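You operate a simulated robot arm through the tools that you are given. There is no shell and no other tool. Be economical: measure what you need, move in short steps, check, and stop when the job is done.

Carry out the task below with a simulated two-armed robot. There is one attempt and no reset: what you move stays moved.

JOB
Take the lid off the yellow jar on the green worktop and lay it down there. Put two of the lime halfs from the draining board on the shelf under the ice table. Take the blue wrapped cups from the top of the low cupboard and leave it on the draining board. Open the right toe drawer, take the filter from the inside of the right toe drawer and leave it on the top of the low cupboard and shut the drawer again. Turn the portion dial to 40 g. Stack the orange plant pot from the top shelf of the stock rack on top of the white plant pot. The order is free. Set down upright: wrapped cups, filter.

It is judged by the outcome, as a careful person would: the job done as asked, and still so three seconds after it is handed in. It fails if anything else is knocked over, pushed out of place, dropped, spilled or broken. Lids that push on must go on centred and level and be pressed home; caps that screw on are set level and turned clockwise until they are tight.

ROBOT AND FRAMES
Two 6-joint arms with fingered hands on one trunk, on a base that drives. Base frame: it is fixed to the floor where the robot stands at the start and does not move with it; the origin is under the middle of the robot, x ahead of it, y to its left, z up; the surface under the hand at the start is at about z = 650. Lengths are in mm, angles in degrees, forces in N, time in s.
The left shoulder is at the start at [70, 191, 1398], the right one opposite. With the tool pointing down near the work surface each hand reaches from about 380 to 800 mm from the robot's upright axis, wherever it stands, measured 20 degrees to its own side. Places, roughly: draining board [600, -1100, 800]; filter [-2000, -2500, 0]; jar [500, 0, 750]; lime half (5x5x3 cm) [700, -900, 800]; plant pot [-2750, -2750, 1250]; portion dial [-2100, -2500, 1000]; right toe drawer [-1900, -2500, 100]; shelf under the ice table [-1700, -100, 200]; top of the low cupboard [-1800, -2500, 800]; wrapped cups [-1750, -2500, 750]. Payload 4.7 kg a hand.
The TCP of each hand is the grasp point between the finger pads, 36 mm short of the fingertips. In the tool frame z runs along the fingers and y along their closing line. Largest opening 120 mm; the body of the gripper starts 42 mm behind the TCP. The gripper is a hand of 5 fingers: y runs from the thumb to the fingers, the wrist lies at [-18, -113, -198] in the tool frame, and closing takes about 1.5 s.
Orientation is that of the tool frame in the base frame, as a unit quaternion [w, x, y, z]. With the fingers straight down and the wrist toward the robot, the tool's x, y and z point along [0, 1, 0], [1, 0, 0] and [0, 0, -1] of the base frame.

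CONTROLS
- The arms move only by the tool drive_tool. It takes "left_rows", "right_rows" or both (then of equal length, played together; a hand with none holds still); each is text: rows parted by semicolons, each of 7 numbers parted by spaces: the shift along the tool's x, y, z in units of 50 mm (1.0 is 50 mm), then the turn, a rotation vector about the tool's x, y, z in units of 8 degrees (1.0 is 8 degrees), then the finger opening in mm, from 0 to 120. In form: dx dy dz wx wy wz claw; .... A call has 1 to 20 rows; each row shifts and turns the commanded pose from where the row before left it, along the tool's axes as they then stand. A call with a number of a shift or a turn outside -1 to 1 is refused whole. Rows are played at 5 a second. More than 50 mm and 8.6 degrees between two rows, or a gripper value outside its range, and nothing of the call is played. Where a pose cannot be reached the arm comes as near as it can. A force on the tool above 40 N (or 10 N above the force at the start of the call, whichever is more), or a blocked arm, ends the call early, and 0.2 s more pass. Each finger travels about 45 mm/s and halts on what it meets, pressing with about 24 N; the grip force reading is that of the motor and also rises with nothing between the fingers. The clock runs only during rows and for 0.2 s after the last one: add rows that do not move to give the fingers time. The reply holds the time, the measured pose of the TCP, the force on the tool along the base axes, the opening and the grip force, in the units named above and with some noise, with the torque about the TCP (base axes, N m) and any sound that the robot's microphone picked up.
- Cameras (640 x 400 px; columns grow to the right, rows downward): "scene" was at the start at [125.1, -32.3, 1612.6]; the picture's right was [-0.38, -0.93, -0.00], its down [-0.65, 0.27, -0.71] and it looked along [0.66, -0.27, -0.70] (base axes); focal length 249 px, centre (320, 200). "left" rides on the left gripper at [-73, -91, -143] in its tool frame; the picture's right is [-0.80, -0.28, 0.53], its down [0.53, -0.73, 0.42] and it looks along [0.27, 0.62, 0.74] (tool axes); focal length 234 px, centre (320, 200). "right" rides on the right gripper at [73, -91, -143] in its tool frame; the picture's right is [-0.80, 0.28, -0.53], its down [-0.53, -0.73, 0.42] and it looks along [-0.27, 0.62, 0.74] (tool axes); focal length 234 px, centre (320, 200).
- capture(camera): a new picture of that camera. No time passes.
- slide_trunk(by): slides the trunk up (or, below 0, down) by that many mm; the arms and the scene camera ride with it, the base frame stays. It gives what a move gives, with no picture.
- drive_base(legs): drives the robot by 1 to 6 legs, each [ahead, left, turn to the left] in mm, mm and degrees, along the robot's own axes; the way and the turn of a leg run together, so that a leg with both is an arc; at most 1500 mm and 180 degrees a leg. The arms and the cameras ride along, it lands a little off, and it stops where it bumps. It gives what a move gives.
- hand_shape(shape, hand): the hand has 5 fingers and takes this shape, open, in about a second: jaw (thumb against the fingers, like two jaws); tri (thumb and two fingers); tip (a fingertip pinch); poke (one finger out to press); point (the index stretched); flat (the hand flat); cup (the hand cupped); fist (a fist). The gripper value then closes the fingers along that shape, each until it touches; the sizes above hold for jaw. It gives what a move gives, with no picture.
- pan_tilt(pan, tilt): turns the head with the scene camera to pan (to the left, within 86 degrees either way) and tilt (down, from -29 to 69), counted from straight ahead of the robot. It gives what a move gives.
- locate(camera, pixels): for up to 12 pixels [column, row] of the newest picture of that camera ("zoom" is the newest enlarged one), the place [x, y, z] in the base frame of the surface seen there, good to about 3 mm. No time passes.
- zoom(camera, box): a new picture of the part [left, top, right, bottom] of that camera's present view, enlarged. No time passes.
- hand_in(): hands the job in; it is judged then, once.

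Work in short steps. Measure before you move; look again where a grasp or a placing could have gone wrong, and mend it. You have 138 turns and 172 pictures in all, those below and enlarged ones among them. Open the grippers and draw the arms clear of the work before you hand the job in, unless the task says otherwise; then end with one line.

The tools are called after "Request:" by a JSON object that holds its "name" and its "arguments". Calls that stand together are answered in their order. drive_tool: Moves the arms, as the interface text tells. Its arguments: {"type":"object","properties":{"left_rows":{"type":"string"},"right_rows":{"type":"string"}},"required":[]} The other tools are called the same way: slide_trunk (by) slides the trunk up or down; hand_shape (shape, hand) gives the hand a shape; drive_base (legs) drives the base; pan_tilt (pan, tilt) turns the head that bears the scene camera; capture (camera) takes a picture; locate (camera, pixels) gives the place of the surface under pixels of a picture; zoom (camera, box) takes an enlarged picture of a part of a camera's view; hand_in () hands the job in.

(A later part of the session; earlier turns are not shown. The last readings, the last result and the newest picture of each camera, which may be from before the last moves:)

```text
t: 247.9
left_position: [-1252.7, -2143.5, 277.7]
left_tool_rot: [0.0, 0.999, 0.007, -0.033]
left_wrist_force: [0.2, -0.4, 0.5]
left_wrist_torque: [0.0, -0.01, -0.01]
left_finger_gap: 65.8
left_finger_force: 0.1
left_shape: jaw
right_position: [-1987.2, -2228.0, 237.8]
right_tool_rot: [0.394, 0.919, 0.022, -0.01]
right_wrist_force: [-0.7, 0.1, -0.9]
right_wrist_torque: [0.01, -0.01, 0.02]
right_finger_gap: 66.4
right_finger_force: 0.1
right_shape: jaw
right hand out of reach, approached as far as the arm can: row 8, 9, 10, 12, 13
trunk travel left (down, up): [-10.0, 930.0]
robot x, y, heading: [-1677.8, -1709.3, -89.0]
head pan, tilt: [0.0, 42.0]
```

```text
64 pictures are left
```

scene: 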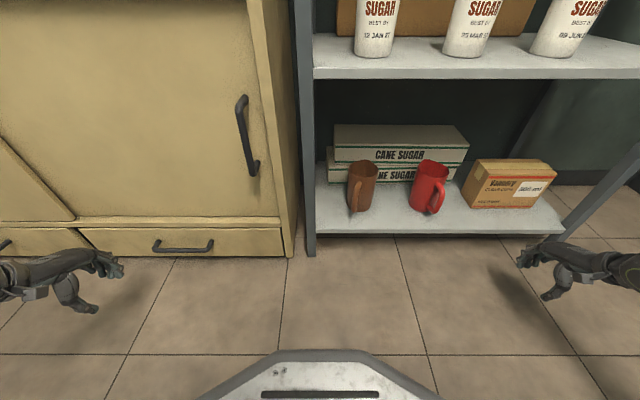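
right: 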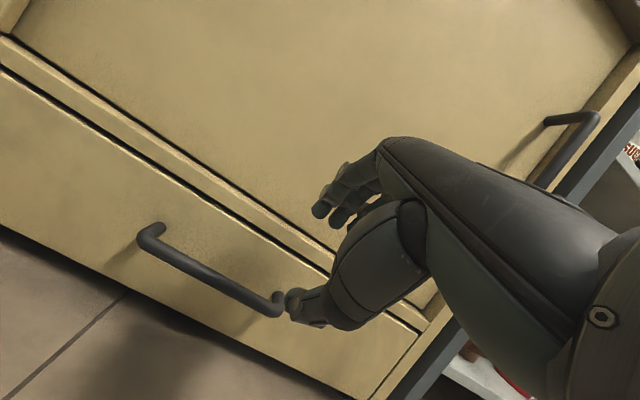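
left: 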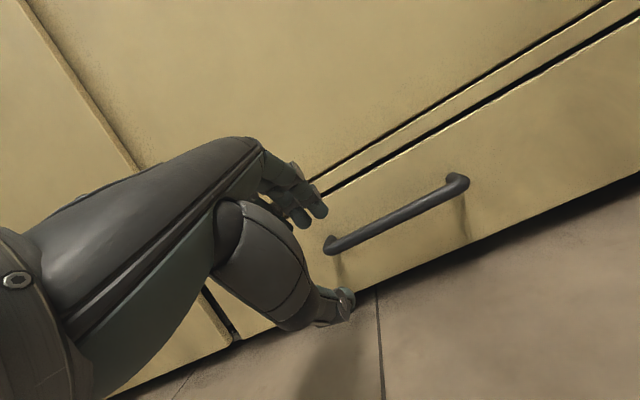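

Good pose. I shift the base left 45 mm and advance along the tool to the bar.

Request:
{"name": "drive_base", "arguments": {"legs": [[0, 45, -1]]}}

Request:
{"name": "drive_tool", "arguments": {"right_rows": "0 -.1 .5 0 0 0 66;0 -.1 .5 0 0 0 66;0 -.1 .5 0 0 0 66;0 -.1 .5 0 0 0 66;0 -.08 .3 0 0 0 66;0 0 0 0 0 0 66"}}

Request:
{"name": "capture", "arguments": {"camera": "right"}}

```text
t: 248.8
left_position: [-1216.9, -2151.0, 278.2]
left_tool_rot: [0.001, 0.999, 0.0, -0.033]
left_wrist_force: [0.2, -0.3, -0.1]
left_wrist_torque: [-0.02, 0.0, 0.04]
left_finger_gap: 65.8
left_finger_force: 0.2
left_shape: jaw
right_position: [-1953.3, -2220.4, 237.4]
right_tool_rot: [0.393, 0.919, 0.015, -0.015]
right_wrist_force: [-0.4, 0.1, -0.6]
right_wrist_torque: [-0.02, 0.0, 0.0]
right_finger_gap: 66.3
right_finger_force: 0.0
right_shape: jaw
trunk travel left (down, up): [-10.0, 930.0]
robot x, y, heading: [-1636.2, -1705.3, -90.2]
head pan, tilt: [0.0, 42.0]
```

```text
t: 250.4
left_position: [-1216.9, -2149.5, 273.7]
left_tool_rot: [0.003, 0.999, -0.001, -0.036]
left_wrist_force: [0.3, 0.7, 0.2]
left_wrist_torque: [-0.02, 0.0, 0.01]
left_finger_gap: 65.6
left_finger_force: 0.0
left_shape: jaw
right_position: [-1984.4, -2279.4, 137.5]
right_tool_rot: [0.384, 0.921, 0.034, -0.053]
right_wrist_force: [-0.5, -1.7, 1.5]
right_wrist_torque: [-0.03, 0.02, -0.02]
right_finger_gap: 66.4
right_finger_force: 0.0
right_shape: jaw
trunk travel left (down, up): [-10.0, 930.0]
robot x, y, heading: [-1638.0, -1702.6, -90.1]
head pan, tilt: [0.0, 42.0]
stopped in row 6 (right hand): the arm was blocked; the commanded pose is now the measured one
```

```text
63 pictures are left
```

right: 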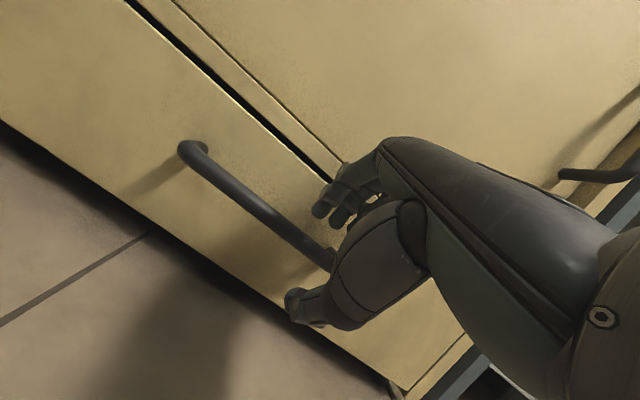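

The hand is close: bar lies just between fingers and thumb. I use the base for the last bit: left 45, ahead 25.

Request:
{"name": "drive_base", "arguments": {"legs": [[0, 45, 0], [26, 0, 0]]}}

Request:
{"name": "capture", "arguments": {"camera": "right"}}

```text
t: 251.9
left_position: [-1174.8, -2174.0, 277.2]
left_tool_rot: [0.003, 0.999, -0.003, -0.035]
left_wrist_force: [0.2, -0.6, 0.4]
left_wrist_torque: [-0.02, -0.05, -0.03]
left_finger_gap: 65.6
left_finger_force: 0.2
left_shape: jaw
right_position: [-1940.8, -2300.3, 139.6]
right_tool_rot: [0.386, 0.921, 0.032, -0.052]
right_wrist_force: [2.9, 11.3, -3.1]
right_wrist_torque: [-0.07, 0.08, 0.1]
right_finger_gap: 60.9
right_finger_force: 0.2
right_shape: jaw
trunk travel left (down, up): [-10.0, 930.0]
robot x, y, heading: [-1592.0, -1723.9, -90.3]
head pan, tilt: [0.0, 42.0]
stopped in leg 2: the force on the tool passed its limit at 56 N (the readings are from after the stop); the commanded pose is now the measured one
```

```text
62 pictures are left
```

right: 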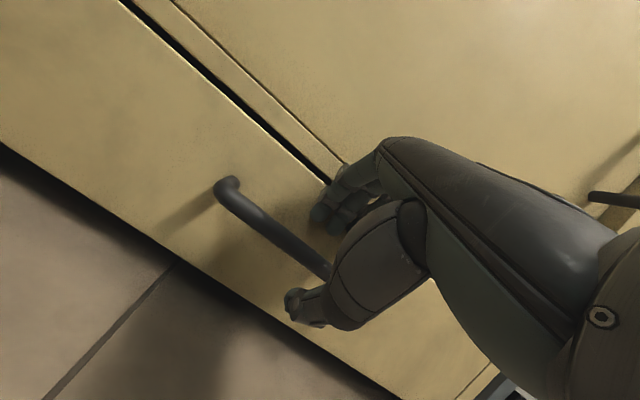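

Fingertips touch the drawer front with the bar between thumb and fingers. I back off 6 mm and close on the bar.

Request:
{"name": "drive_base", "arguments": {"legs": [[-6, 0, 0]]}}

Request:
{"name": "drive_tool", "arguments": {"right_rows": "0 0 0 0 0 0 50;0 0 0 0 0 0 35;0 0 0 0 0 0 20;0 0 0 0 0 0 5;0 0 0 0 0 0 5;0 0 0 0 0 0 5;0 0 0 0 0 0 5;0 0 0 0 0 0 5;0 0 0 0 0 0 5"}}

Request:
{"name": "zoom", "arguments": {"camera": "right", "box": [200, 130, 420, 350]}}

```text
t: 252.6
left_position: [-1175.2, -2168.1, 276.7]
left_tool_rot: [0.003, 0.999, -0.003, -0.035]
left_wrist_force: [0.6, 0.1, 0.0]
left_wrist_torque: [0.01, 0.0, 0.0]
left_finger_gap: 65.9
left_finger_force: 0.0
left_shape: jaw
right_position: [-1940.4, -2295.6, 141.3]
right_tool_rot: [0.388, 0.92, 0.032, -0.051]
right_wrist_force: [0.2, 3.3, 1.9]
right_wrist_torque: [-0.23, 0.03, -0.02]
right_finger_gap: 65.9
right_finger_force: 0.0
right_shape: jaw
trunk travel left (down, up): [-10.0, 930.0]
robot x, y, heading: [-1590.0, -1720.7, -90.5]
head pan, tilt: [0.0, 42.0]
```

```text
t: 254.6
left_position: [-1174.9, -2168.1, 277.3]
left_tool_rot: [0.004, 0.999, -0.002, -0.036]
left_wrist_force: [0.1, 0.1, 0.3]
left_wrist_torque: [0.01, 0.0, 0.01]
left_finger_gap: 65.7
left_finger_force: 0.1
left_shape: jaw
right_position: [-1940.2, -2295.6, 141.9]
right_tool_rot: [0.388, 0.92, 0.033, -0.052]
right_wrist_force: [0.7, 9.1, 0.2]
right_wrist_torque: [0.22, 0.02, -0.02]
right_finger_gap: 5.7
right_finger_force: 0.1
right_shape: jaw
trunk travel left (down, up): [-10.0, 930.0]
robot x, y, heading: [-1590.5, -1718.9, -90.6]
head pan, tilt: [0.0, 42.0]
```

```text
1.82 times, centred on (310, 240) of right
```

zoom: 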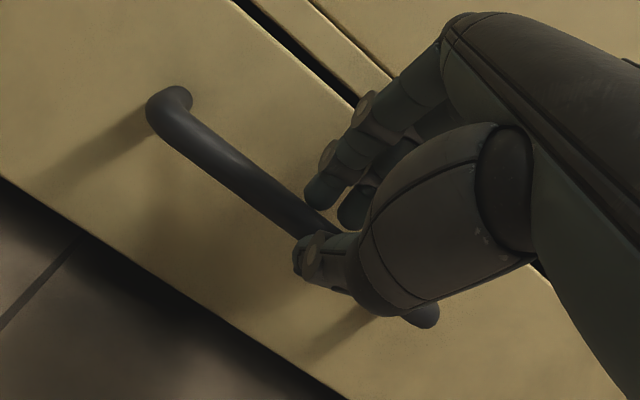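

Fingers closed about the bar. I try a gentle pull by driving back 60 mm.

Request:
{"name": "drive_tool", "arguments": {"right_rows": "0 0 0 0 0 0 0;0 0 0 0 0 0 0;0 0 0 0 0 0 0"}}

Request:
{"name": "drive_base", "arguments": {"legs": [[-60, 0, 0]]}}

Request:
{"name": "capture", "arguments": {"camera": "right"}}

```text
t: 255.4
left_position: [-1174.8, -2168.2, 277.9]
left_tool_rot: [0.005, 0.999, -0.003, -0.035]
left_wrist_force: [-0.1, -1.0, -1.5]
left_wrist_torque: [0.01, 0.03, -0.01]
left_finger_gap: 65.8
left_finger_force: 0.1
left_shape: jaw
right_position: [-1941.7, -2294.3, 141.0]
right_tool_rot: [0.387, 0.92, 0.032, -0.051]
right_wrist_force: [0.3, 11.1, -0.1]
right_wrist_torque: [0.32, -0.05, -0.06]
right_finger_gap: 3.8
right_finger_force: 23.7
right_shape: jaw
trunk travel left (down, up): [-10.0, 930.0]
robot x, y, heading: [-1592.7, -1721.1, -90.4]
head pan, tilt: [0.0, 42.0]
```

```text
t: 256.4
left_position: [-1175.7, -2107.8, 277.6]
left_tool_rot: [0.004, 0.999, -0.004, -0.034]
left_wrist_force: [-0.6, 0.5, -0.2]
left_wrist_torque: [0.03, 0.02, -0.01]
left_finger_gap: 65.3
left_finger_force: 0.0
left_shape: jaw
right_position: [-1940.5, -2232.6, 141.0]
right_tool_rot: [0.388, 0.92, 0.032, -0.051]
right_wrist_force: [-0.5, 0.2, 0.1]
right_wrist_torque: [0.02, 0.01, 0.01]
right_finger_gap: 3.1
right_finger_force: 24.7
right_shape: jaw
trunk travel left (down, up): [-10.0, 930.0]
robot x, y, heading: [-1594.6, -1661.9, -90.2]
head pan, tilt: [0.0, 42.0]
```

```text
60 pictures are left
```

right: 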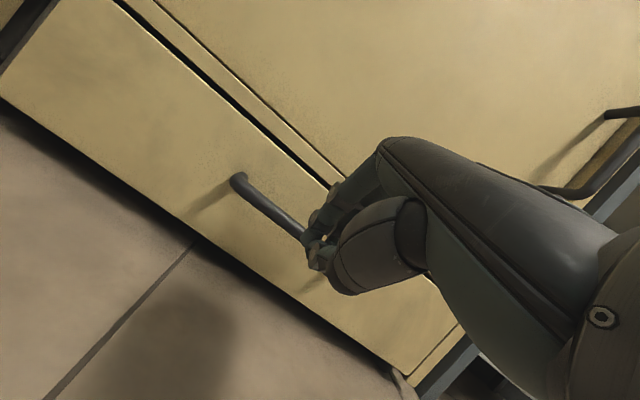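

The grip slipped: too shallow. I raise and re-approach along the tool axis with a narrower opening and a bit more outward lateral reach.

Request:
{"name": "drive_tool", "arguments": {"right_rows": "-.4 .17 -.17 0 0 0 20;-.4 .17 -.17 0 0 0 44;0 0 0 0 0 0 44;0 0 0 0 0 0 44"}}

Request:
{"name": "drive_base", "arguments": {"legs": [[32, 40, 0]]}}

Request:
{"name": "capture", "arguments": {"camera": "right"}}

```text
t: 257.4
left_position: [-1175.0, -2107.1, 277.5]
left_tool_rot: [0.004, 0.999, -0.004, -0.036]
left_wrist_force: [0.6, 0.8, -0.9]
left_wrist_torque: [0.0, 0.04, 0.0]
left_finger_gap: 65.3
left_finger_force: 0.0
left_shape: jaw
right_position: [-1980.2, -2232.4, 170.4]
right_tool_rot: [0.388, 0.92, 0.031, -0.052]
right_wrist_force: [-0.8, -0.7, -0.3]
right_wrist_torque: [0.0, -0.01, 0.01]
right_finger_gap: 43.6
right_finger_force: 0.0
right_shape: jaw
trunk travel left (down, up): [-10.0, 930.0]
robot x, y, heading: [-1594.8, -1660.0, -90.3]
head pan, tilt: [0.0, 42.0]
```

```text
t: 258.3
left_position: [-1133.1, -2139.7, 276.4]
left_tool_rot: [0.005, 0.999, -0.004, -0.035]
left_wrist_force: [-0.6, 0.3, 0.3]
left_wrist_torque: [-0.04, -0.01, 0.02]
left_finger_gap: 65.9
left_finger_force: 0.1
left_shape: jaw
right_position: [-1937.5, -2262.0, 170.4]
right_tool_rot: [0.387, 0.92, 0.032, -0.052]
right_wrist_force: [0.4, 0.3, -0.7]
right_wrist_torque: [0.0, -0.02, -0.02]
right_finger_gap: 43.7
right_finger_force: 0.2
right_shape: jaw
trunk travel left (down, up): [-10.0, 930.0]
robot x, y, heading: [-1543.3, -1689.9, -90.5]
head pan, tilt: [0.0, 42.0]
```

```text
59 pictures are left
```

right: 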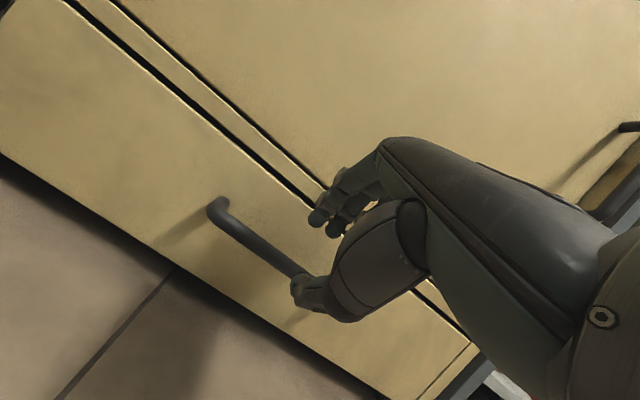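

Bar is exactly on the tool axis, 70 mm ahead. I advance 58 mm.

Request:
{"name": "drive_tool", "arguments": {"right_rows": "0 0 .3 0 0 0 44;0 0 .3 0 0 0 44;0 0 .3 0 0 0 44;0 0 .26 0 0 0 44;0 0 0 0 0 0 44;0 0 0 0 0 0 44"}}

Request:
{"name": "capture", "arguments": {"camera": "right"}}

```text
t: 259.7
left_position: [-1132.8, -2139.0, 276.7]
left_tool_rot: [0.004, 0.999, -0.004, -0.035]
left_wrist_force: [0.1, 0.1, -0.2]
left_wrist_torque: [0.0, 0.04, -0.01]
left_finger_gap: 65.8
left_finger_force: 0.1
left_shape: jaw
right_position: [-1943.3, -2304.4, 130.6]
right_tool_rot: [0.388, 0.92, 0.032, -0.052]
right_wrist_force: [1.6, 14.7, 4.5]
right_wrist_torque: [-0.52, 0.05, -0.06]
right_finger_gap: 42.6
right_finger_force: 0.1
right_shape: jaw
trunk travel left (down, up): [-10.0, 930.0]
robot x, y, heading: [-1550.7, -1690.3, -90.2]
head pan, tilt: [0.0, 42.0]
```

```text
58 pictures are left
```

right: 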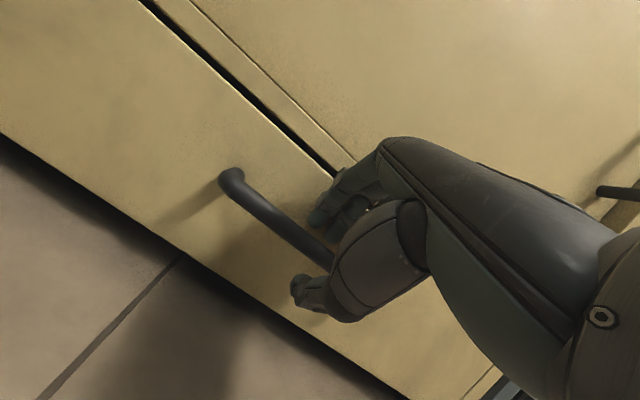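

The bar is well inside. I close firmly and then pull back 60 mm.

Request:
{"name": "drive_tool", "arguments": {"right_rows": "0 0 0 0 0 0 20;0 0 0 0 0 0 0;0 0 0 0 0 0 0;0 0 0 0 0 0 0;0 0 0 0 0 0 0;0 0 0 0 0 0 0;0 0 0 0 0 0 0"}}

Request:
{"name": "drive_base", "arguments": {"legs": [[-60, 0, 0]]}}

Request:
{"name": "capture", "arguments": {"camera": "right"}}

```text
t: 261.3
left_position: [-1133.6, -2139.2, 276.3]
left_tool_rot: [0.003, 0.999, -0.004, -0.034]
left_wrist_force: [-0.5, 0.2, -0.1]
left_wrist_torque: [-0.01, 0.0, -0.02]
left_finger_gap: 65.7
left_finger_force: 0.1
left_shape: jaw
right_position: [-1943.4, -2305.4, 129.7]
right_tool_rot: [0.387, 0.92, 0.032, -0.051]
right_wrist_force: [0.7, -2.9, -9.4]
right_wrist_torque: [0.08, 0.02, 0.01]
right_finger_gap: 8.7
right_finger_force: 24.7
right_shape: jaw
trunk travel left (down, up): [-10.0, 930.0]
robot x, y, heading: [-1550.5, -1691.3, -90.3]
head pan, tilt: [0.0, 42.0]
```

```text
t: 262.3
left_position: [-1133.3, -2078.3, 275.7]
left_tool_rot: [0.003, 0.999, -0.004, -0.034]
left_wrist_force: [0.5, 0.4, 0.0]
left_wrist_torque: [0.01, -0.02, 0.02]
left_finger_gap: 65.5
left_finger_force: 0.1
left_shape: jaw
right_position: [-1943.9, -2244.1, 127.9]
right_tool_rot: [0.388, 0.92, 0.031, -0.051]
right_wrist_force: [-0.7, -1.2, -10.6]
right_wrist_torque: [0.09, -0.02, -0.01]
right_finger_gap: 8.6
right_finger_force: 24.5
right_shape: jaw
trunk travel left (down, up): [-10.0, 930.0]
robot x, y, heading: [-1549.1, -1630.1, -90.3]
head pan, tilt: [0.0, 42.0]
```

```text
57 pictures are left
```

right: 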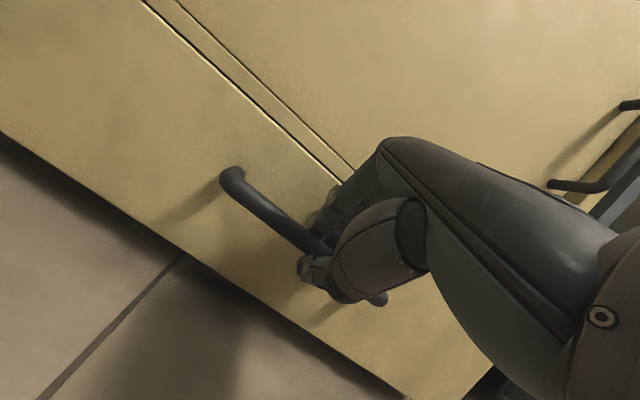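

The drawer follows. I back 70 mm more and then pull with the arm another 120 mm.

Request:
{"name": "drive_base", "arguments": {"legs": [[-70, 0, 0]]}}

Request:
{"name": "drive_tool", "arguments": {"right_rows": "0 -.28 -.28 0 0 0 0;0 -.28 -.28 0 0 0 0;0 -.28 -.28 0 0 0 0;0 -.28 -.28 0 0 0 0;0 -.28 -.28 0 0 0 0;0 -.28 -.28 0 0 0 0;0 0 0 0 0 0 0"}}

Request:
{"name": "pan_tilt", "arguments": {"pan": -25, "tilt": 50}}

Request:
{"name": "capture", "arguments": {"camera": "scene"}}

```text
t: 263.3
left_position: [-1134.5, -2025.2, 277.4]
left_tool_rot: [0.003, 0.999, -0.002, -0.035]
left_wrist_force: [-0.5, 0.1, 0.1]
left_wrist_torque: [0.01, -0.01, -0.03]
left_finger_gap: 65.9
left_finger_force: 0.2
left_shape: jaw
right_position: [-1943.8, -2187.2, 125.6]
right_tool_rot: [0.383, 0.922, 0.03, -0.051]
right_wrist_force: [-1.2, -1.5, -0.1]
right_wrist_torque: [0.0, 0.0, -0.05]
right_finger_gap: 9.2
right_finger_force: 24.1
right_shape: jaw
trunk travel left (down, up): [-10.0, 930.0]
robot x, y, heading: [-1548.0, -1579.5, -90.4]
head pan, tilt: [0.0, 42.0]
stopped in leg 1: the robot was blocked; the commanded pose is now the measured one
```

```text
t: 264.9
left_position: [-1132.8, -2024.6, 276.9]
left_tool_rot: [0.003, 0.999, -0.003, -0.036]
left_wrist_force: [-0.3, -0.2, -0.5]
left_wrist_torque: [-0.02, -0.01, 0.0]
left_finger_gap: 66.0
left_finger_force: 0.0
left_shape: jaw
right_position: [-1944.7, -2066.8, 125.6]
right_tool_rot: [0.384, 0.921, 0.031, -0.05]
right_wrist_force: [8.6, 2.0, -2.7]
right_wrist_torque: [0.03, -0.1, 0.14]
right_finger_gap: 9.1
right_finger_force: 23.9
right_shape: jaw
trunk travel left (down, up): [-10.0, 930.0]
robot x, y, heading: [-1555.2, -1574.1, -90.6]
head pan, tilt: [0.0, 42.0]
```

```text
t: 265.8
left_position: [-1133.2, -2025.7, 276.7]
left_tool_rot: [0.003, 0.999, -0.002, -0.035]
left_wrist_force: [0.1, -0.3, -0.3]
left_wrist_torque: [-0.02, 0.0, -0.01]
left_finger_gap: 66.0
left_finger_force: 0.0
left_shape: jaw
right_position: [-1945.3, -2068.3, 125.8]
right_tool_rot: [0.383, 0.922, 0.031, -0.051]
right_wrist_force: [11.1, 2.4, -1.6]
right_wrist_torque: [0.05, -0.12, 0.2]
right_finger_gap: 9.1
right_finger_force: 24.2
right_shape: jaw
trunk travel left (down, up): [-10.0, 930.0]
robot x, y, heading: [-1551.4, -1580.6, -90.3]
head pan, tilt: [-25.0, 50.0]
```

```text
56 pictures are left
```

scene: 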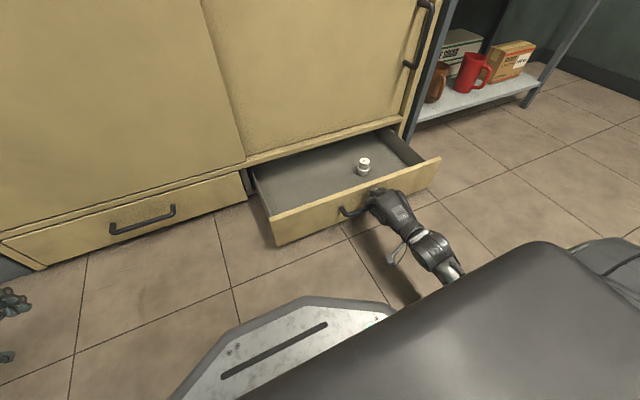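

Drawer is open ~240 mm; the filter (white) at (363,166). I zoom and locate it and then release the handle.

Request:
{"name": "zoom", "arguments": {"camera": "scene", "box": [230, 120, 450, 260]}}

Request:
{"name": "locate", "arguments": {"camera": "scene", "pixels": [[363, 160], [363, 172], [359, 165], [368, 166], [330, 180], [400, 145], [275, 180], [425, 165], [290, 215]]}}

Request:
{"name": "drive_tool", "arguments": {"right_rows": "0 0 0 0 0 0 20;0 0 0 0 0 0 44;0 0 0 0 0 0 44;0 0 0 0 0 0 44;0 0 -.4 0 0 0 44;0 0 -.5 0 0 0 44;0 0 -.5 0 0 0 44;0 0 -.5 0 0 0 44;0 0 -.5 0 0 0 60;0 0 0 0 0 0 60"}}

```text
2.86 times, centred on (340, 190) of scene
```

zoom: 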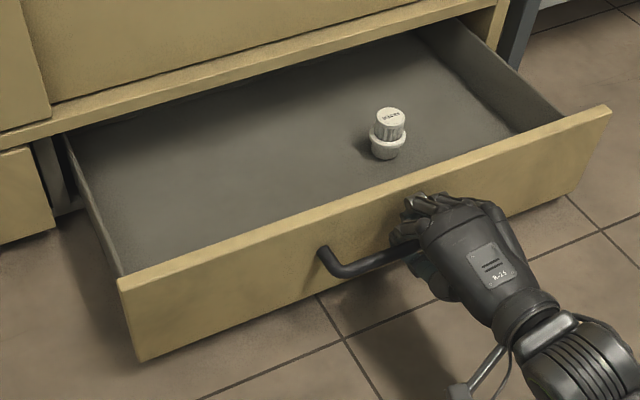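

```text
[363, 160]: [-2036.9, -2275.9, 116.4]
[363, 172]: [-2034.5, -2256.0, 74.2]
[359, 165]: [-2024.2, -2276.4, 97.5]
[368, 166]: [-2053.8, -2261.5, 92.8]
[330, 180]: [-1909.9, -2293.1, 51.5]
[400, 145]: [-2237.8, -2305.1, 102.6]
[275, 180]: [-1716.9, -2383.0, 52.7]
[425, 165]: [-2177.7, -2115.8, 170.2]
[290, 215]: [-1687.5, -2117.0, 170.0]
```

```text
t: 268.0
left_position: [-1133.8, -2024.7, 277.2]
left_tool_rot: [0.004, 0.999, -0.003, -0.036]
left_wrist_force: [-0.4, -0.9, 0.6]
left_wrist_torque: [0.02, -0.03, 0.0]
left_finger_gap: 65.7
left_finger_force: 0.1
left_shape: jaw
right_position: [-1936.7, -1984.6, 207.9]
right_tool_rot: [0.383, 0.922, 0.031, -0.051]
right_wrist_force: [-0.2, -0.5, -0.4]
right_wrist_torque: [0.0, -0.04, -0.03]
right_finger_gap: 59.7
right_finger_force: 0.2
right_shape: jaw
trunk travel left (down, up): [-10.0, 930.0]
robot x, y, heading: [-1548.1, -1576.7, -90.4]
head pan, tilt: [-25.0, 50.0]
```

Filter stands at (-2037,-2268), floor z 52, top 117. I raise the trunk, move the base to a good position, and turn the right hand fingers-down.

Request:
{"name": "slide_trunk", "arguments": {"by": 190}}

Request:
{"name": "drive_tool", "arguments": {"right_rows": "0 0 -.3 .94 0 0 80;0 0 -.3 .94 0 0 80;0 0 -.3 .94 0 0 80;0 0 0 .94 0 0 80;0 0 0 .94 0 0 80;0 0 0 .94 0 0 80;0 0 0 0 0 0 80"}}

Request:
{"name": "drive_base", "arguments": {"legs": [[70, 0, 0], [0, -290, 0]]}}

Request:
{"name": "capture", "arguments": {"camera": "right"}}

```text
t: 270.1
left_position: [-1133.0, -2024.0, 467.5]
left_tool_rot: [0.003, 0.999, -0.002, -0.035]
left_wrist_force: [0.0, 0.0, -0.3]
left_wrist_torque: [-0.01, -0.02, 0.03]
left_finger_gap: 66.1
left_finger_force: 0.1
left_shape: jaw
right_position: [-1936.5, -1985.1, 398.1]
right_tool_rot: [0.382, 0.922, 0.031, -0.051]
right_wrist_force: [0.0, 0.0, 0.2]
right_wrist_torque: [0.01, 0.0, -0.01]
right_finger_gap: 59.5
right_finger_force: 0.0
right_shape: jaw
trunk travel left (down, up): [-200.0, 740.0]
robot x, y, heading: [-1550.7, -1574.3, -90.4]
head pan, tilt: [-25.0, 50.0]
```

```text
t: 271.7
left_position: [-1132.8, -2025.3, 467.4]
left_tool_rot: [0.004, 0.999, -0.003, -0.036]
left_wrist_force: [0.6, 0.5, -0.1]
left_wrist_torque: [-0.03, -0.01, 0.02]
left_finger_gap: 66.2
left_finger_force: 0.1
left_shape: jaw
right_position: [-1974.6, -1991.5, 375.2]
right_tool_rot: [-0.001, 0.998, 0.009, -0.058]
right_wrist_force: [-0.3, -0.3, -0.2]
right_wrist_torque: [0.01, -0.01, 0.01]
right_finger_gap: 79.7
right_finger_force: 0.0
right_shape: jaw
right hand out of reach, approached as far as the arm can: row 1, 2, 3, 4
trunk travel left (down, up): [-200.0, 740.0]
robot x, y, heading: [-1551.5, -1579.8, -90.3]
head pan, tilt: [-25.0, 50.0]
```

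```text
t: 274.3
left_position: [-1417.2, -2093.2, 467.6]
left_tool_rot: [0.004, 0.999, -0.002, -0.035]
left_wrist_force: [1.1, -0.4, 0.0]
left_wrist_torque: [0.03, -0.02, 0.01]
left_finger_gap: 66.0
left_finger_force: 0.1
left_shape: jaw
right_position: [-2258.2, -2060.7, 375.9]
right_tool_rot: [0.001, 0.998, 0.009, -0.058]
right_wrist_force: [0.5, -0.2, -0.1]
right_wrist_torque: [-0.02, -0.04, -0.01]
right_finger_gap: 79.6
right_finger_force: 0.1
right_shape: jaw
trunk travel left (down, up): [-200.0, 740.0]
robot x, y, heading: [-1830.9, -1649.0, -90.2]
head pan, tilt: [-25.0, 50.0]
```

```text
54 pictures are left
```

right: 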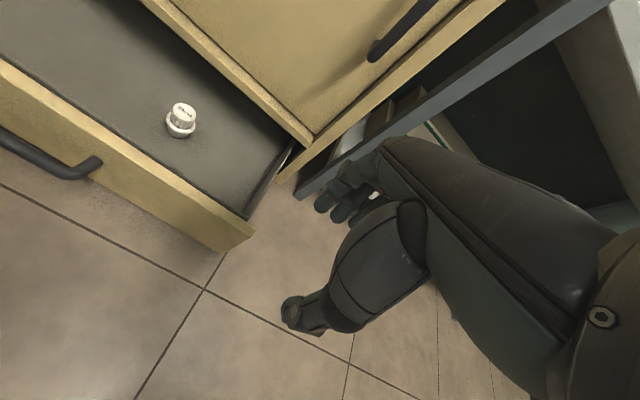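

I level the tilt and move the right hand over the filter at z≈300.

Request:
{"name": "drive_tool", "arguments": {"right_rows": "0 0 0 0 .83 0 80;.55 .3 0 0 0 0 80;.55 .4 0 0 0 0 80;.55 .5 0 0 0 0 80;.55 .55 .1 0 0 0 80;.55 .55 .2 0 0 0 80;.55 .55 .2 0 0 0 80;.55 .6 .2 0 0 0 80;.55 .65 .2 0 0 0 80;0 0 0 0 0 0 80;0 0 0 0 0 0 80"}}

Request:
{"name": "capture", "arguments": {"camera": "right"}}

```text
t: 276.7
left_position: [-1417.9, -2094.1, 466.5]
left_tool_rot: [0.004, 0.999, -0.003, -0.036]
left_wrist_force: [-0.3, -0.7, -0.2]
left_wrist_torque: [0.05, 0.0, 0.01]
left_finger_gap: 66.1
left_finger_force: 0.1
left_shape: jaw
right_position: [-2034.2, -2263.9, 332.2]
right_tool_rot: [0.0, 1.0, 0.009, -0.001]
right_wrist_force: [-0.5, 0.2, -0.2]
right_wrist_torque: [0.0, -0.04, 0.0]
right_finger_gap: 79.9
right_finger_force: 0.1
right_shape: jaw
trunk travel left (down, up): [-200.0, 740.0]
robot x, y, heading: [-1835.1, -1646.7, -90.3]
head pan, tilt: [-25.0, 50.0]
```

```text
53 pictures are left
```

right: 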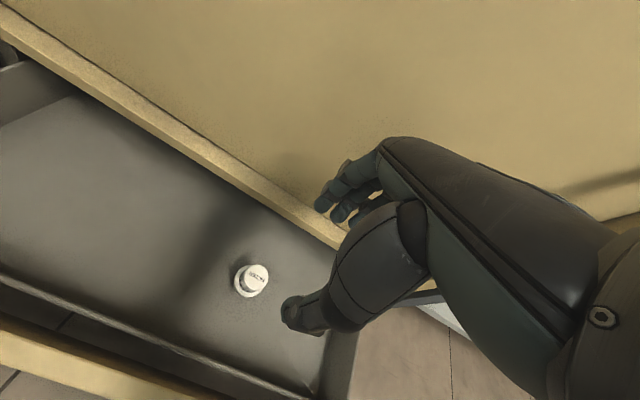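

The filter is at (251,280) in the right view. I refine its position.

Request:
{"name": "locate", "arguments": {"camera": "right", "pixels": [[257, 275], [251, 280], [244, 290], [238, 275], [280, 300]]}}

Request:
{"name": "zoom", "arguments": {"camera": "right", "box": [215, 250, 295, 310]}}

```text
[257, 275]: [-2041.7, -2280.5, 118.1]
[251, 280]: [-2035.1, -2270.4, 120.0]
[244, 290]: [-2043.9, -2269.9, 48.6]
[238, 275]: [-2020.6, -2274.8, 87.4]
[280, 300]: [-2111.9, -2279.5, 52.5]
```

```text
6.67 times, centred on (255, 280) of right
```

zoom: 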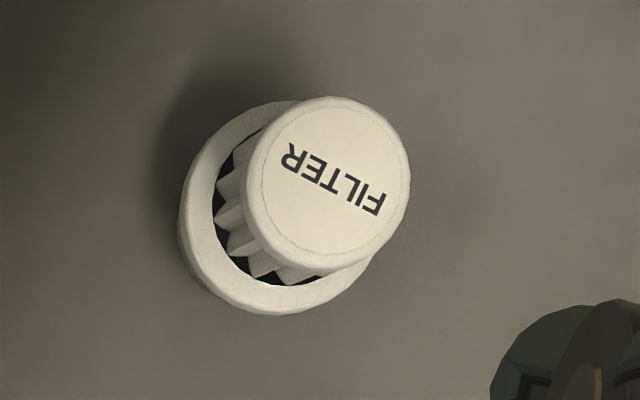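

Filter centre ≈(-2039,-2274), top 119. I descend to z≈124 with a 64 mm opening.

Request:
{"name": "drive_tool", "arguments": {"right_rows": "-.1 .2 .3 0 0 0 64;0 0 .6 0 0 0 64;0 0 .6 0 0 0 64;0 0 .6 0 0 0 64;0 0 .6 0 0 0 64;0 0 .6 0 0 0 64;0 0 .5 0 0 0 64;0 0 .36 0 0 0 64;0 0 0 0 0 0 64;0 0 0 0 0 0 64"}}

Request:
{"name": "capture", "arguments": {"camera": "right"}}

```text
t: 278.9
left_position: [-1417.4, -2093.7, 467.1]
left_tool_rot: [0.004, 0.999, -0.003, -0.036]
left_wrist_force: [0.3, -0.2, -0.3]
left_wrist_torque: [0.0, 0.02, 0.01]
left_finger_gap: 66.0
left_finger_force: 0.0
left_shape: jaw
right_position: [-2039.0, -2271.8, 124.2]
right_tool_rot: [0.0, 1.0, 0.01, 0.0]
right_wrist_force: [0.9, -0.6, -0.4]
right_wrist_torque: [-0.01, 0.01, -0.02]
right_finger_gap: 64.4
right_finger_force: 0.0
right_shape: jaw
trunk travel left (down, up): [-200.0, 740.0]
robot x, y, heading: [-1835.2, -1648.0, -90.3]
head pan, tilt: [-25.0, 50.0]
```

```text
51 pictures are left
```

right: 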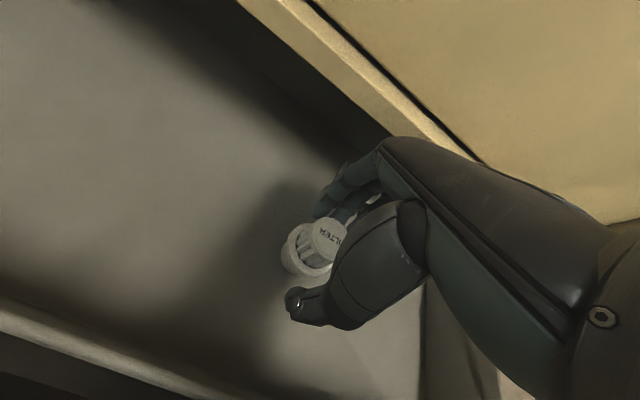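

Well aligned. I close and lift slightly.

Request:
{"name": "drive_tool", "arguments": {"right_rows": "0 0 0 0 0 0 50;0 0 0 0 0 0 40;0 0 0 0 0 0 30;0 0 0 0 0 0 20;0 0 0 0 0 0 15;0 0 0 0 0 0 15;0 0 0 0 0 0 15;0 0 -.2 0 0 0 15;0 0 -.4 0 0 0 15;0 0 -.6 0 0 0 15;0 0 -.6 0 0 0 15;0 0 -.6 0 0 0 15;0 0 -.6 0 0 0 15;0 0 -.6 0 0 0 15;0 0 -.6 0 0 0 15;0 0 0 0 0 0 15"}}

Request:
{"name": "capture", "arguments": {"camera": "right"}}

```text
t: 282.3
left_position: [-1418.5, -2094.5, 467.4]
left_tool_rot: [0.003, 0.999, -0.002, -0.035]
left_wrist_force: [-0.3, -0.4, -1.4]
left_wrist_torque: [0.04, -0.02, 0.01]
left_finger_gap: 66.1
left_finger_force: 0.1
left_shape: jaw
right_position: [-2039.5, -2270.4, 331.7]
right_tool_rot: [0.0, 1.0, 0.008, -0.001]
right_wrist_force: [-0.4, -0.3, -0.8]
right_wrist_torque: [0.01, -0.04, 0.01]
right_finger_gap: 31.6
right_finger_force: 23.8
right_shape: jaw
trunk travel left (down, up): [-200.0, 740.0]
robot x, y, heading: [-1831.2, -1647.3, -90.4]
head pan, tilt: [-25.0, 50.0]
```

```text
50 pictures are left
```

right: 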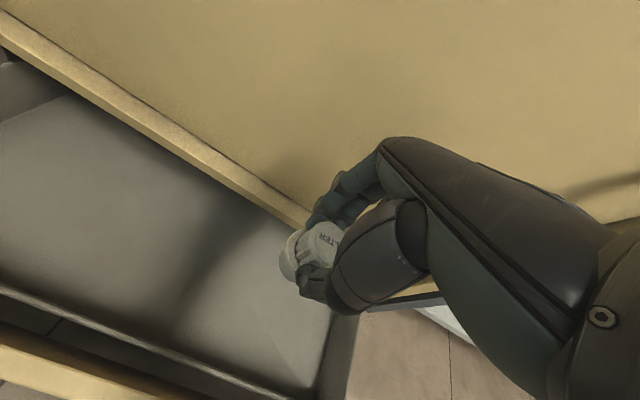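

Filter held. I draw back 40 mm, then raise the trunk by 620 mm in two steps.

Request:
{"name": "drive_tool", "arguments": {"right_rows": "0 -.4 0 0 0 0 15;0 -.5 0 0 0 0 15;0 0 0 0 0 0 15"}}

Request:
{"name": "slide_trunk", "arguments": {"by": 400}}

Request:
{"name": "slide_trunk", "arguments": {"by": 240}}

Request:
{"name": "capture", "arguments": {"camera": "right"}}

```text
t: 283.1
left_position: [-1417.8, -2094.4, 467.7]
left_tool_rot: [0.004, 0.999, -0.003, -0.037]
left_wrist_force: [-0.6, -0.6, -0.9]
left_wrist_torque: [0.01, -0.02, -0.01]
left_finger_gap: 66.0
left_finger_force: 0.0
left_shape: jaw
right_position: [-2040.5, -2227.3, 333.7]
right_tool_rot: [0.0, 1.0, 0.009, -0.001]
right_wrist_force: [-0.4, -0.5, -0.6]
right_wrist_torque: [-0.02, -0.01, -0.02]
right_finger_gap: 31.5
right_finger_force: 24.2
right_shape: jaw
trunk travel left (down, up): [-200.0, 740.0]
robot x, y, heading: [-1837.2, -1646.6, -90.3]
head pan, tilt: [-25.0, 50.0]
```

```text
t: 286.9
left_position: [-1418.0, -2095.1, 866.4]
left_tool_rot: [0.003, 0.999, -0.002, -0.036]
left_wrist_force: [-0.1, -1.1, 0.6]
left_wrist_torque: [-0.02, 0.0, 0.01]
left_finger_gap: 65.7
left_finger_force: 0.1
left_shape: jaw
right_position: [-2040.4, -2226.5, 733.8]
right_tool_rot: [-0.001, 1.0, 0.009, -0.001]
right_wrist_force: [0.2, -0.2, -0.1]
right_wrist_torque: [-0.01, -0.02, 0.02]
right_finger_gap: 31.4
right_finger_force: 24.3
right_shape: jaw
trunk travel left (down, up): [-600.0, 340.0]
robot x, y, heading: [-1834.9, -1647.0, -90.5]
head pan, tilt: [-25.0, 50.0]
```

```text
t: 289.4
left_position: [-1416.4, -2094.1, 1107.3]
left_tool_rot: [0.004, 0.999, -0.002, -0.036]
left_wrist_force: [-1.5, 0.4, 0.2]
left_wrist_torque: [0.01, 0.0, 0.04]
left_finger_gap: 65.9
left_finger_force: 0.1
left_shape: jaw
right_position: [-2040.5, -2225.9, 974.5]
right_tool_rot: [0.0, 1.0, 0.009, -0.001]
right_wrist_force: [0.0, 0.3, -0.8]
right_wrist_torque: [-0.03, 0.01, 0.0]
right_finger_gap: 31.8
right_finger_force: 23.7
right_shape: jaw
trunk travel left (down, up): [-840.0, 100.0]
robot x, y, heading: [-1832.9, -1649.5, -90.3]
head pan, tilt: [-25.0, 50.0]
```

```text
49 pictures are left
```

right: 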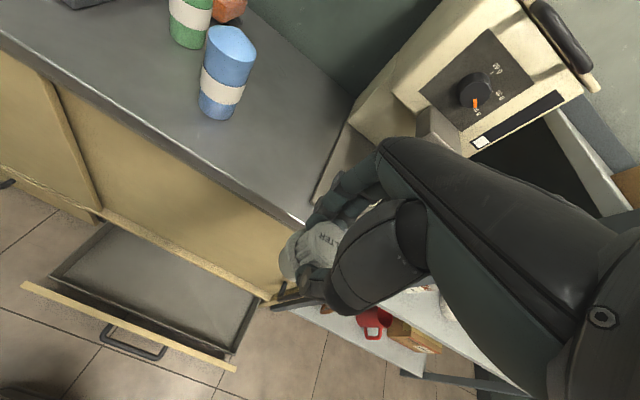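

I shift right-hand x first, then base ahead 90, and extend over the free spot (-1975,-2430).

Request:
{"name": "drive_tool", "arguments": {"right_rows": ".45 0 0 0 0 0 15;.45 0 0 0 0 0 15;.4 0 0 0 0 0 15;0 0 0 0 0 0 15"}}

Request:
{"name": "drive_base", "arguments": {"legs": [[85, 0, 0]]}}

Request:
{"name": "drive_tool", "arguments": {"right_rows": "0 .5 0 0 0 0 15;0 .5 0 0 0 0 15;0 .5 .2 0 0 0 15;0 .5 .3 0 0 0 15;0 .3 .4 0 0 0 15;0 0 .5 0 0 0 15;0 0 0 0 0 0 15;0 0 0 0 0 0 15"}}

Request:
{"name": "capture", "arguments": {"camera": "right"}}

```text
t: 290.6
left_position: [-1416.8, -2093.5, 1106.8]
left_tool_rot: [0.003, 0.999, -0.003, -0.036]
left_wrist_force: [-0.3, -0.6, -1.0]
left_wrist_torque: [0.0, 0.03, 0.0]
left_finger_gap: 65.8
left_finger_force: 0.0
left_shape: jaw
right_position: [-2030.0, -2231.3, 970.0]
right_tool_rot: [0.005, 0.999, -0.005, -0.054]
right_wrist_force: [0.0, -0.1, -1.2]
right_wrist_torque: [0.01, 0.0, 0.02]
right_finger_gap: 31.2
right_finger_force: 24.7
right_shape: jaw
trunk travel left (down, up): [-840.0, 100.0]
robot x, y, heading: [-1837.2, -1644.2, -90.5]
head pan, tilt: [-25.0, 50.0]
stopped in row 4 (right hand): the arm was blocked; the commanded pose is now the measured one
```

```text
t: 291.7
left_position: [-1419.9, -2174.2, 1108.1]
left_tool_rot: [0.004, 0.999, -0.003, -0.036]
left_wrist_force: [-0.3, 0.2, 0.1]
left_wrist_torque: [0.02, 0.02, -0.02]
left_finger_gap: 66.1
left_finger_force: 0.0
left_shape: jaw
right_position: [-2032.3, -2309.0, 970.1]
right_tool_rot: [0.006, 0.999, -0.005, -0.053]
right_wrist_force: [-0.2, 0.4, -0.5]
right_wrist_torque: [-0.01, 0.02, -0.03]
right_finger_gap: 30.9
right_finger_force: 24.0
right_shape: jaw
trunk travel left (down, up): [-840.0, 100.0]
robot x, y, heading: [-1839.0, -1730.9, -90.2]
head pan, tilt: [-25.0, 50.0]
```

```text
t: 293.5
left_position: [-1419.3, -2176.7, 1106.7]
left_tool_rot: [0.004, 0.999, -0.004, -0.036]
left_wrist_force: [-0.3, 0.5, 0.4]
left_wrist_torque: [-0.01, -0.01, 0.03]
left_finger_gap: 65.8
left_finger_force: 0.0
left_shape: jaw
right_position: [-2040.1, -2425.4, 900.1]
right_tool_rot: [0.005, 0.999, -0.006, -0.054]
right_wrist_force: [0.3, 0.6, -0.9]
right_wrist_torque: [0.0, -0.03, 0.0]
right_finger_gap: 31.3
right_finger_force: 23.6
right_shape: jaw
trunk travel left (down, up): [-840.0, 100.0]
robot x, y, heading: [-1835.6, -1726.2, -90.6]
head pan, tilt: [-25.0, 50.0]
```

```text
48 pictures are left
```

right: 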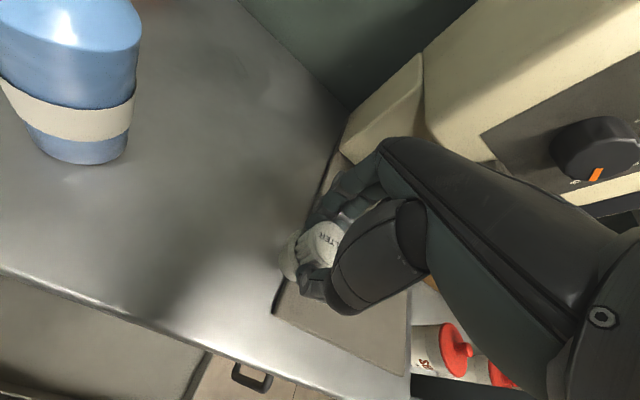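

I shift the base left 65 mm so the filter is over clear worktop, and level the hand.

Request:
{"name": "drive_base", "arguments": {"legs": [[0, 65, 0]]}}

Request:
{"name": "drive_tool", "arguments": {"right_rows": "0 0 0 0 .4 0 15;0 0 0 0 .38 0 15;0 0 0 0 0 0 15;0 0 0 0 0 0 15"}}

Request:
{"name": "capture", "arguments": {"camera": "right"}}

```text
t: 294.5
left_position: [-1359.8, -2178.3, 1108.4]
left_tool_rot: [0.003, 0.999, -0.005, -0.033]
left_wrist_force: [-0.9, 0.4, 0.3]
left_wrist_torque: [0.06, -0.03, 0.04]
left_finger_gap: 66.0
left_finger_force: 0.0
left_shape: jaw
right_position: [-1984.1, -2425.4, 899.3]
right_tool_rot: [0.006, 0.999, -0.007, -0.052]
right_wrist_force: [-0.1, -0.5, -0.7]
right_wrist_torque: [-0.03, -0.07, 0.06]
right_finger_gap: 31.0
right_finger_force: 24.3
right_shape: jaw
trunk travel left (down, up): [-840.0, 100.0]
robot x, y, heading: [-1775.1, -1730.5, -90.6]
head pan, tilt: [-25.0, 50.0]
```

```text
t: 295.5
left_position: [-1356.7, -2178.4, 1107.2]
left_tool_rot: [0.004, 0.999, -0.005, -0.035]
left_wrist_force: [-0.2, -0.3, 1.0]
left_wrist_torque: [0.0, -0.04, 0.03]
left_finger_gap: 66.0
left_finger_force: 0.0
left_shape: jaw
right_position: [-1981.4, -2424.6, 899.3]
right_tool_rot: [0.006, 1.0, -0.008, 0.001]
right_wrist_force: [-0.6, -0.3, 0.5]
right_wrist_torque: [0.0, 0.0, 0.01]
right_finger_gap: 31.2
right_finger_force: 23.7
right_shape: jaw
trunk travel left (down, up): [-840.0, 100.0]
robot x, y, heading: [-1767.2, -1729.5, -90.3]
head pan, tilt: [-25.0, 50.0]
```

```text
47 pictures are left
```

right: 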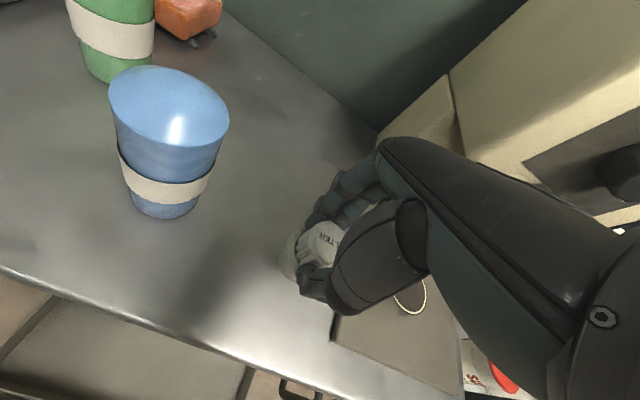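

Level now, over clear worktop. I lower to contact.

Request:
{"name": "drive_tool", "arguments": {"right_rows": "0 0 .2 0 0 0 15;0 0 .2 0 0 0 15;0 0 .06 0 0 0 15;0 0 .05 0 0 0 15;0 0 .04 0 0 0 15;0 0 0 0 0 0 15"}}

```text
t: 296.9
left_position: [-1357.5, -2178.9, 1107.5]
left_tool_rot: [0.004, 0.999, -0.005, -0.035]
left_wrist_force: [-0.8, -0.3, -0.6]
left_wrist_torque: [0.02, -0.01, -0.01]
left_finger_gap: 66.1
left_finger_force: 0.1
left_shape: jaw
right_position: [-1979.8, -2424.8, 871.9]
right_tool_rot: [0.005, 1.0, -0.007, 0.001]
right_wrist_force: [-0.3, -0.4, -0.5]
right_wrist_torque: [0.0, -0.03, 0.02]
right_finger_gap: 31.1
right_finger_force: 24.2
right_shape: jaw
trunk travel left (down, up): [-840.0, 100.0]
robot x, y, heading: [-1773.3, -1732.0, -90.5]
head pan, tilt: [-25.0, 50.0]
```

Request:
{"name": "drive_tool", "arguments": {"right_rows": "0 0 .04 0 0 0 15;0 0 .03 0 0 0 15;0 0 .03 0 0 0 15;0 0 0 0 0 0 15"}}

Request:
{"name": "zoom", "arguments": {"camera": "right", "box": [240, 180, 400, 320]}}

```text
t: 297.9
left_position: [-1356.0, -2176.1, 1108.2]
left_tool_rot: [0.004, 0.999, -0.005, -0.035]
left_wrist_force: [0.4, -0.1, -0.3]
left_wrist_torque: [-0.02, -0.01, 0.0]
left_finger_gap: 66.0
left_finger_force: 0.0
left_shape: jaw
right_position: [-1980.0, -2424.7, 868.9]
right_tool_rot: [0.009, 1.0, -0.007, 0.0]
right_wrist_force: [1.3, 0.0, 20.3]
right_wrist_torque: [-0.33, 0.07, 0.06]
right_finger_gap: 32.5
right_finger_force: 23.5
right_shape: jaw
trunk travel left (down, up): [-840.0, 100.0]
robot x, y, heading: [-1772.2, -1726.5, -90.5]
head pan, tilt: [-25.0, 50.0]
```

```text
2.86 times, centred on (320, 250) of right
```

zoom: 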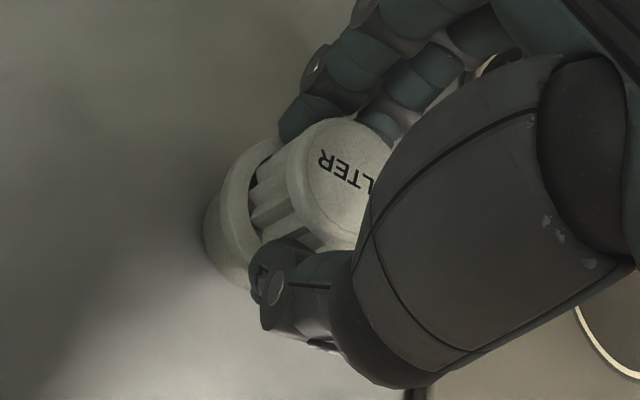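

Contact at 20 N. I ease up slightly, open and lift away.

Request:
{"name": "drive_tool", "arguments": {"right_rows": "0 0 -.05 0 0 0 20;0 0 0 0 0 0 35;0 0 0 0 0 0 50;0 0 0 0 0 0 64;0 0 0 0 0 0 70;0 0 0 0 0 0 70;0 0 -.4 0 0 0 70;0 0 -.6 0 0 0 70;0 0 -.6 0 0 0 70;0 0 -.6 0 0 0 70;0 0 0 0 0 0 70"}}

Request:
{"name": "capture", "arguments": {"camera": "right"}}

```text
t: 300.3
left_position: [-1356.7, -2178.1, 1107.1]
left_tool_rot: [0.003, 0.999, -0.006, -0.035]
left_wrist_force: [-0.5, -0.8, 0.2]
left_wrist_torque: [0.0, 0.0, -0.03]
left_finger_gap: 65.8
left_finger_force: 0.1
left_shape: jaw
right_position: [-1983.2, -2425.1, 981.6]
right_tool_rot: [0.006, 1.0, -0.007, 0.001]
right_wrist_force: [0.0, 0.8, -0.1]
right_wrist_torque: [-0.02, 0.03, 0.05]
right_finger_gap: 69.7
right_finger_force: 0.1
right_shape: jaw
trunk travel left (down, up): [-840.0, 100.0]
robot x, y, heading: [-1769.9, -1730.2, -90.7]
head pan, tilt: [-25.0, 50.0]
```

```text
45 pictures are left
```

right: 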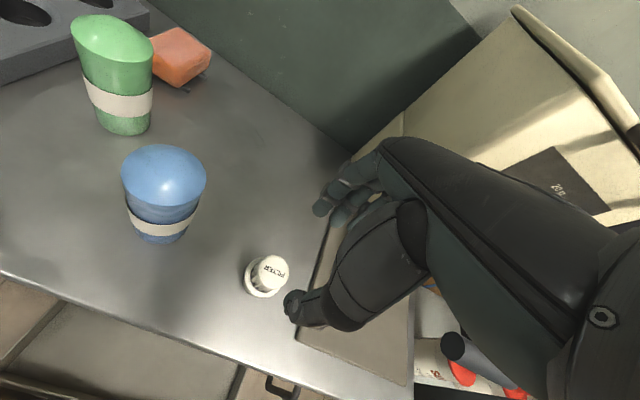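

The filter stands upright. Now I close the drawer with the right hand: back off, shift left, retract and lower the hand in front of the handle (first to a safe height).

Request:
{"name": "drive_base", "arguments": {"legs": [[-148, 0, 0], [0, 255, 0]]}}

Request:
{"name": "drive_tool", "arguments": {"right_rows": "-.42 -.58 .3 0 0 0 20;-.42 -.58 .3 0 0 0 10;-.42 -.58 .3 0 0 0 0;-.42 -.58 .3 0 0 0 0;-.42 -.58 .3 0 0 0 0;-.42 -.58 .3 0 0 0 0;-.42 -.58 .3 0 0 0 0;-.42 -.58 .3 0 0 0 0;-.42 -.58 .3 0 0 0 0;-.42 -.58 .3 0 0 0 0;0 0 0 0 0 0 0;0 0 0 0 0 0 0"}}

Request:
{"name": "slide_trunk", "arguments": {"by": -400}}

Request:
{"name": "capture", "arguments": {"camera": "right"}}

```text
t: 303.1
left_position: [-1097.9, -2026.8, 1107.7]
left_tool_rot: [0.003, 0.999, -0.004, -0.034]
left_wrist_force: [0.1, 0.3, 0.9]
left_wrist_torque: [0.03, 0.01, 0.0]
left_finger_gap: 65.9
left_finger_force: 0.1
left_shape: jaw
right_position: [-1722.8, -2277.3, 980.7]
right_tool_rot: [0.005, 1.0, -0.004, 0.002]
right_wrist_force: [0.9, -0.3, 0.1]
right_wrist_torque: [-0.02, 0.0, 0.0]
right_finger_gap: 69.5
right_finger_force: 0.1
right_shape: jaw
trunk travel left (down, up): [-840.0, 100.0]
robot x, y, heading: [-1513.0, -1579.6, -90.1]
head pan, tilt: [-25.0, 50.0]
```

```text
t: 305.7
left_position: [-1097.4, -2027.6, 1107.1]
left_tool_rot: [0.004, 0.999, -0.002, -0.035]
left_wrist_force: [0.4, -0.9, -0.2]
left_wrist_torque: [0.01, 0.04, 0.0]
left_finger_gap: 66.0
left_finger_force: 0.1
left_shape: jaw
right_position: [-1930.4, -1987.7, 828.7]
right_tool_rot: [0.006, 1.0, -0.003, 0.0]
right_wrist_force: [0.2, 0.2, 0.4]
right_wrist_torque: [0.05, 0.03, 0.01]
right_finger_gap: 0.0
right_finger_force: 23.8
right_shape: jaw
trunk travel left (down, up): [-840.0, 100.0]
robot x, y, heading: [-1513.2, -1583.0, -90.1]
head pan, tilt: [-25.0, 50.0]
```

```text
t: 309.5
left_position: [-1097.1, -2027.5, 707.5]
left_tool_rot: [0.003, 0.999, -0.002, -0.037]
left_wrist_force: [0.3, -0.2, -0.8]
left_wrist_torque: [0.0, 0.0, -0.02]
left_finger_gap: 65.8
left_finger_force: 0.0
left_shape: jaw
right_position: [-1929.6, -1987.1, 428.9]
right_tool_rot: [0.004, 1.0, -0.004, 0.0]
right_wrist_force: [-0.2, 0.4, 0.2]
right_wrist_torque: [0.0, -0.04, 0.0]
right_finger_gap: 0.0
right_finger_force: 24.5
right_shape: jaw
trunk travel left (down, up): [-440.0, 500.0]
robot x, y, heading: [-1511.1, -1578.6, -90.3]
head pan, tilt: [-25.0, 50.0]
```

```text
44 pictures are left
```

right: 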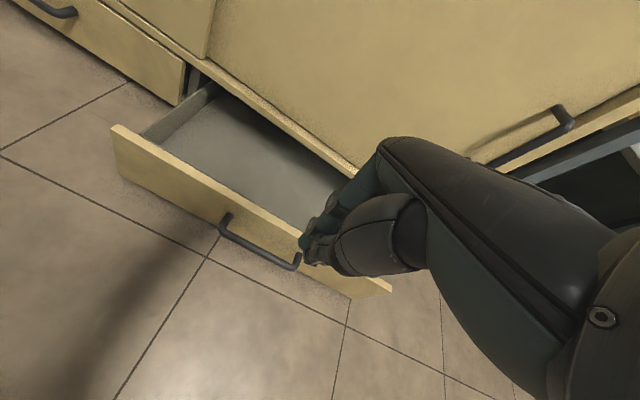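

Pose is right. I lower to z≈84 and push by driving ahead 230 mm.

Request:
{"name": "slide_trunk", "arguments": {"by": -345}}

Request:
{"name": "drive_base", "arguments": {"legs": [[230, 0, 0]]}}

Request:
{"name": "capture", "arguments": {"camera": "scene"}}

```text
t: 312.9
left_position: [-1097.0, -2025.7, 361.3]
left_tool_rot: [0.003, 0.999, -0.002, -0.036]
left_wrist_force: [-0.2, 0.1, -0.5]
left_wrist_torque: [0.01, 0.0, -0.01]
left_finger_gap: 65.6
left_finger_force: 0.1
left_shape: jaw
right_position: [-1930.8, -1987.3, 83.1]
right_tool_rot: [0.006, 1.0, -0.004, 0.0]
right_wrist_force: [0.5, 0.2, -0.2]
right_wrist_torque: [0.0, 0.0, 0.0]
right_finger_gap: 0.0
right_finger_force: 24.2
right_shape: jaw
trunk travel left (down, up): [-95.0, 845.0]
robot x, y, heading: [-1515.2, -1582.3, -90.2]
head pan, tilt: [-25.0, 50.0]
```

```text
t: 314.6
left_position: [-1093.9, -2245.8, 362.1]
left_tool_rot: [0.003, 0.999, 0.001, -0.036]
left_wrist_force: [0.6, 0.0, 0.5]
left_wrist_torque: [0.02, 0.0, -0.01]
left_finger_gap: 66.1
left_finger_force: 0.1
left_shape: jaw
right_position: [-1927.4, -2211.1, 84.5]
right_tool_rot: [0.005, 1.0, 0.0, 0.0]
right_wrist_force: [-0.5, -0.3, 0.0]
right_wrist_torque: [0.01, -0.01, 0.05]
right_finger_gap: 0.1
right_finger_force: 23.9
right_shape: jaw
trunk travel left (down, up): [-95.0, 845.0]
robot x, y, heading: [-1513.5, -1805.2, -89.9]
head pan, tilt: [-25.0, 50.0]
```

```text
43 pictures are left
```

scene: 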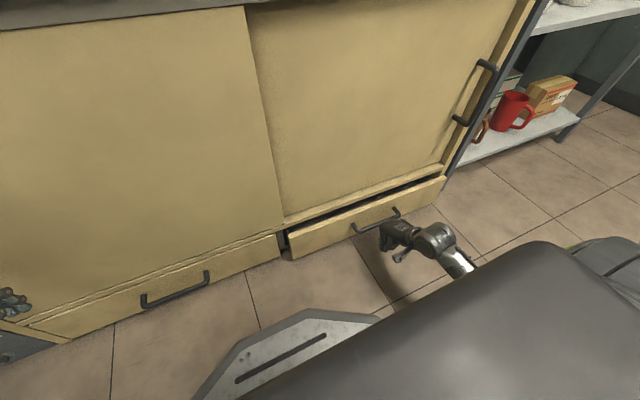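

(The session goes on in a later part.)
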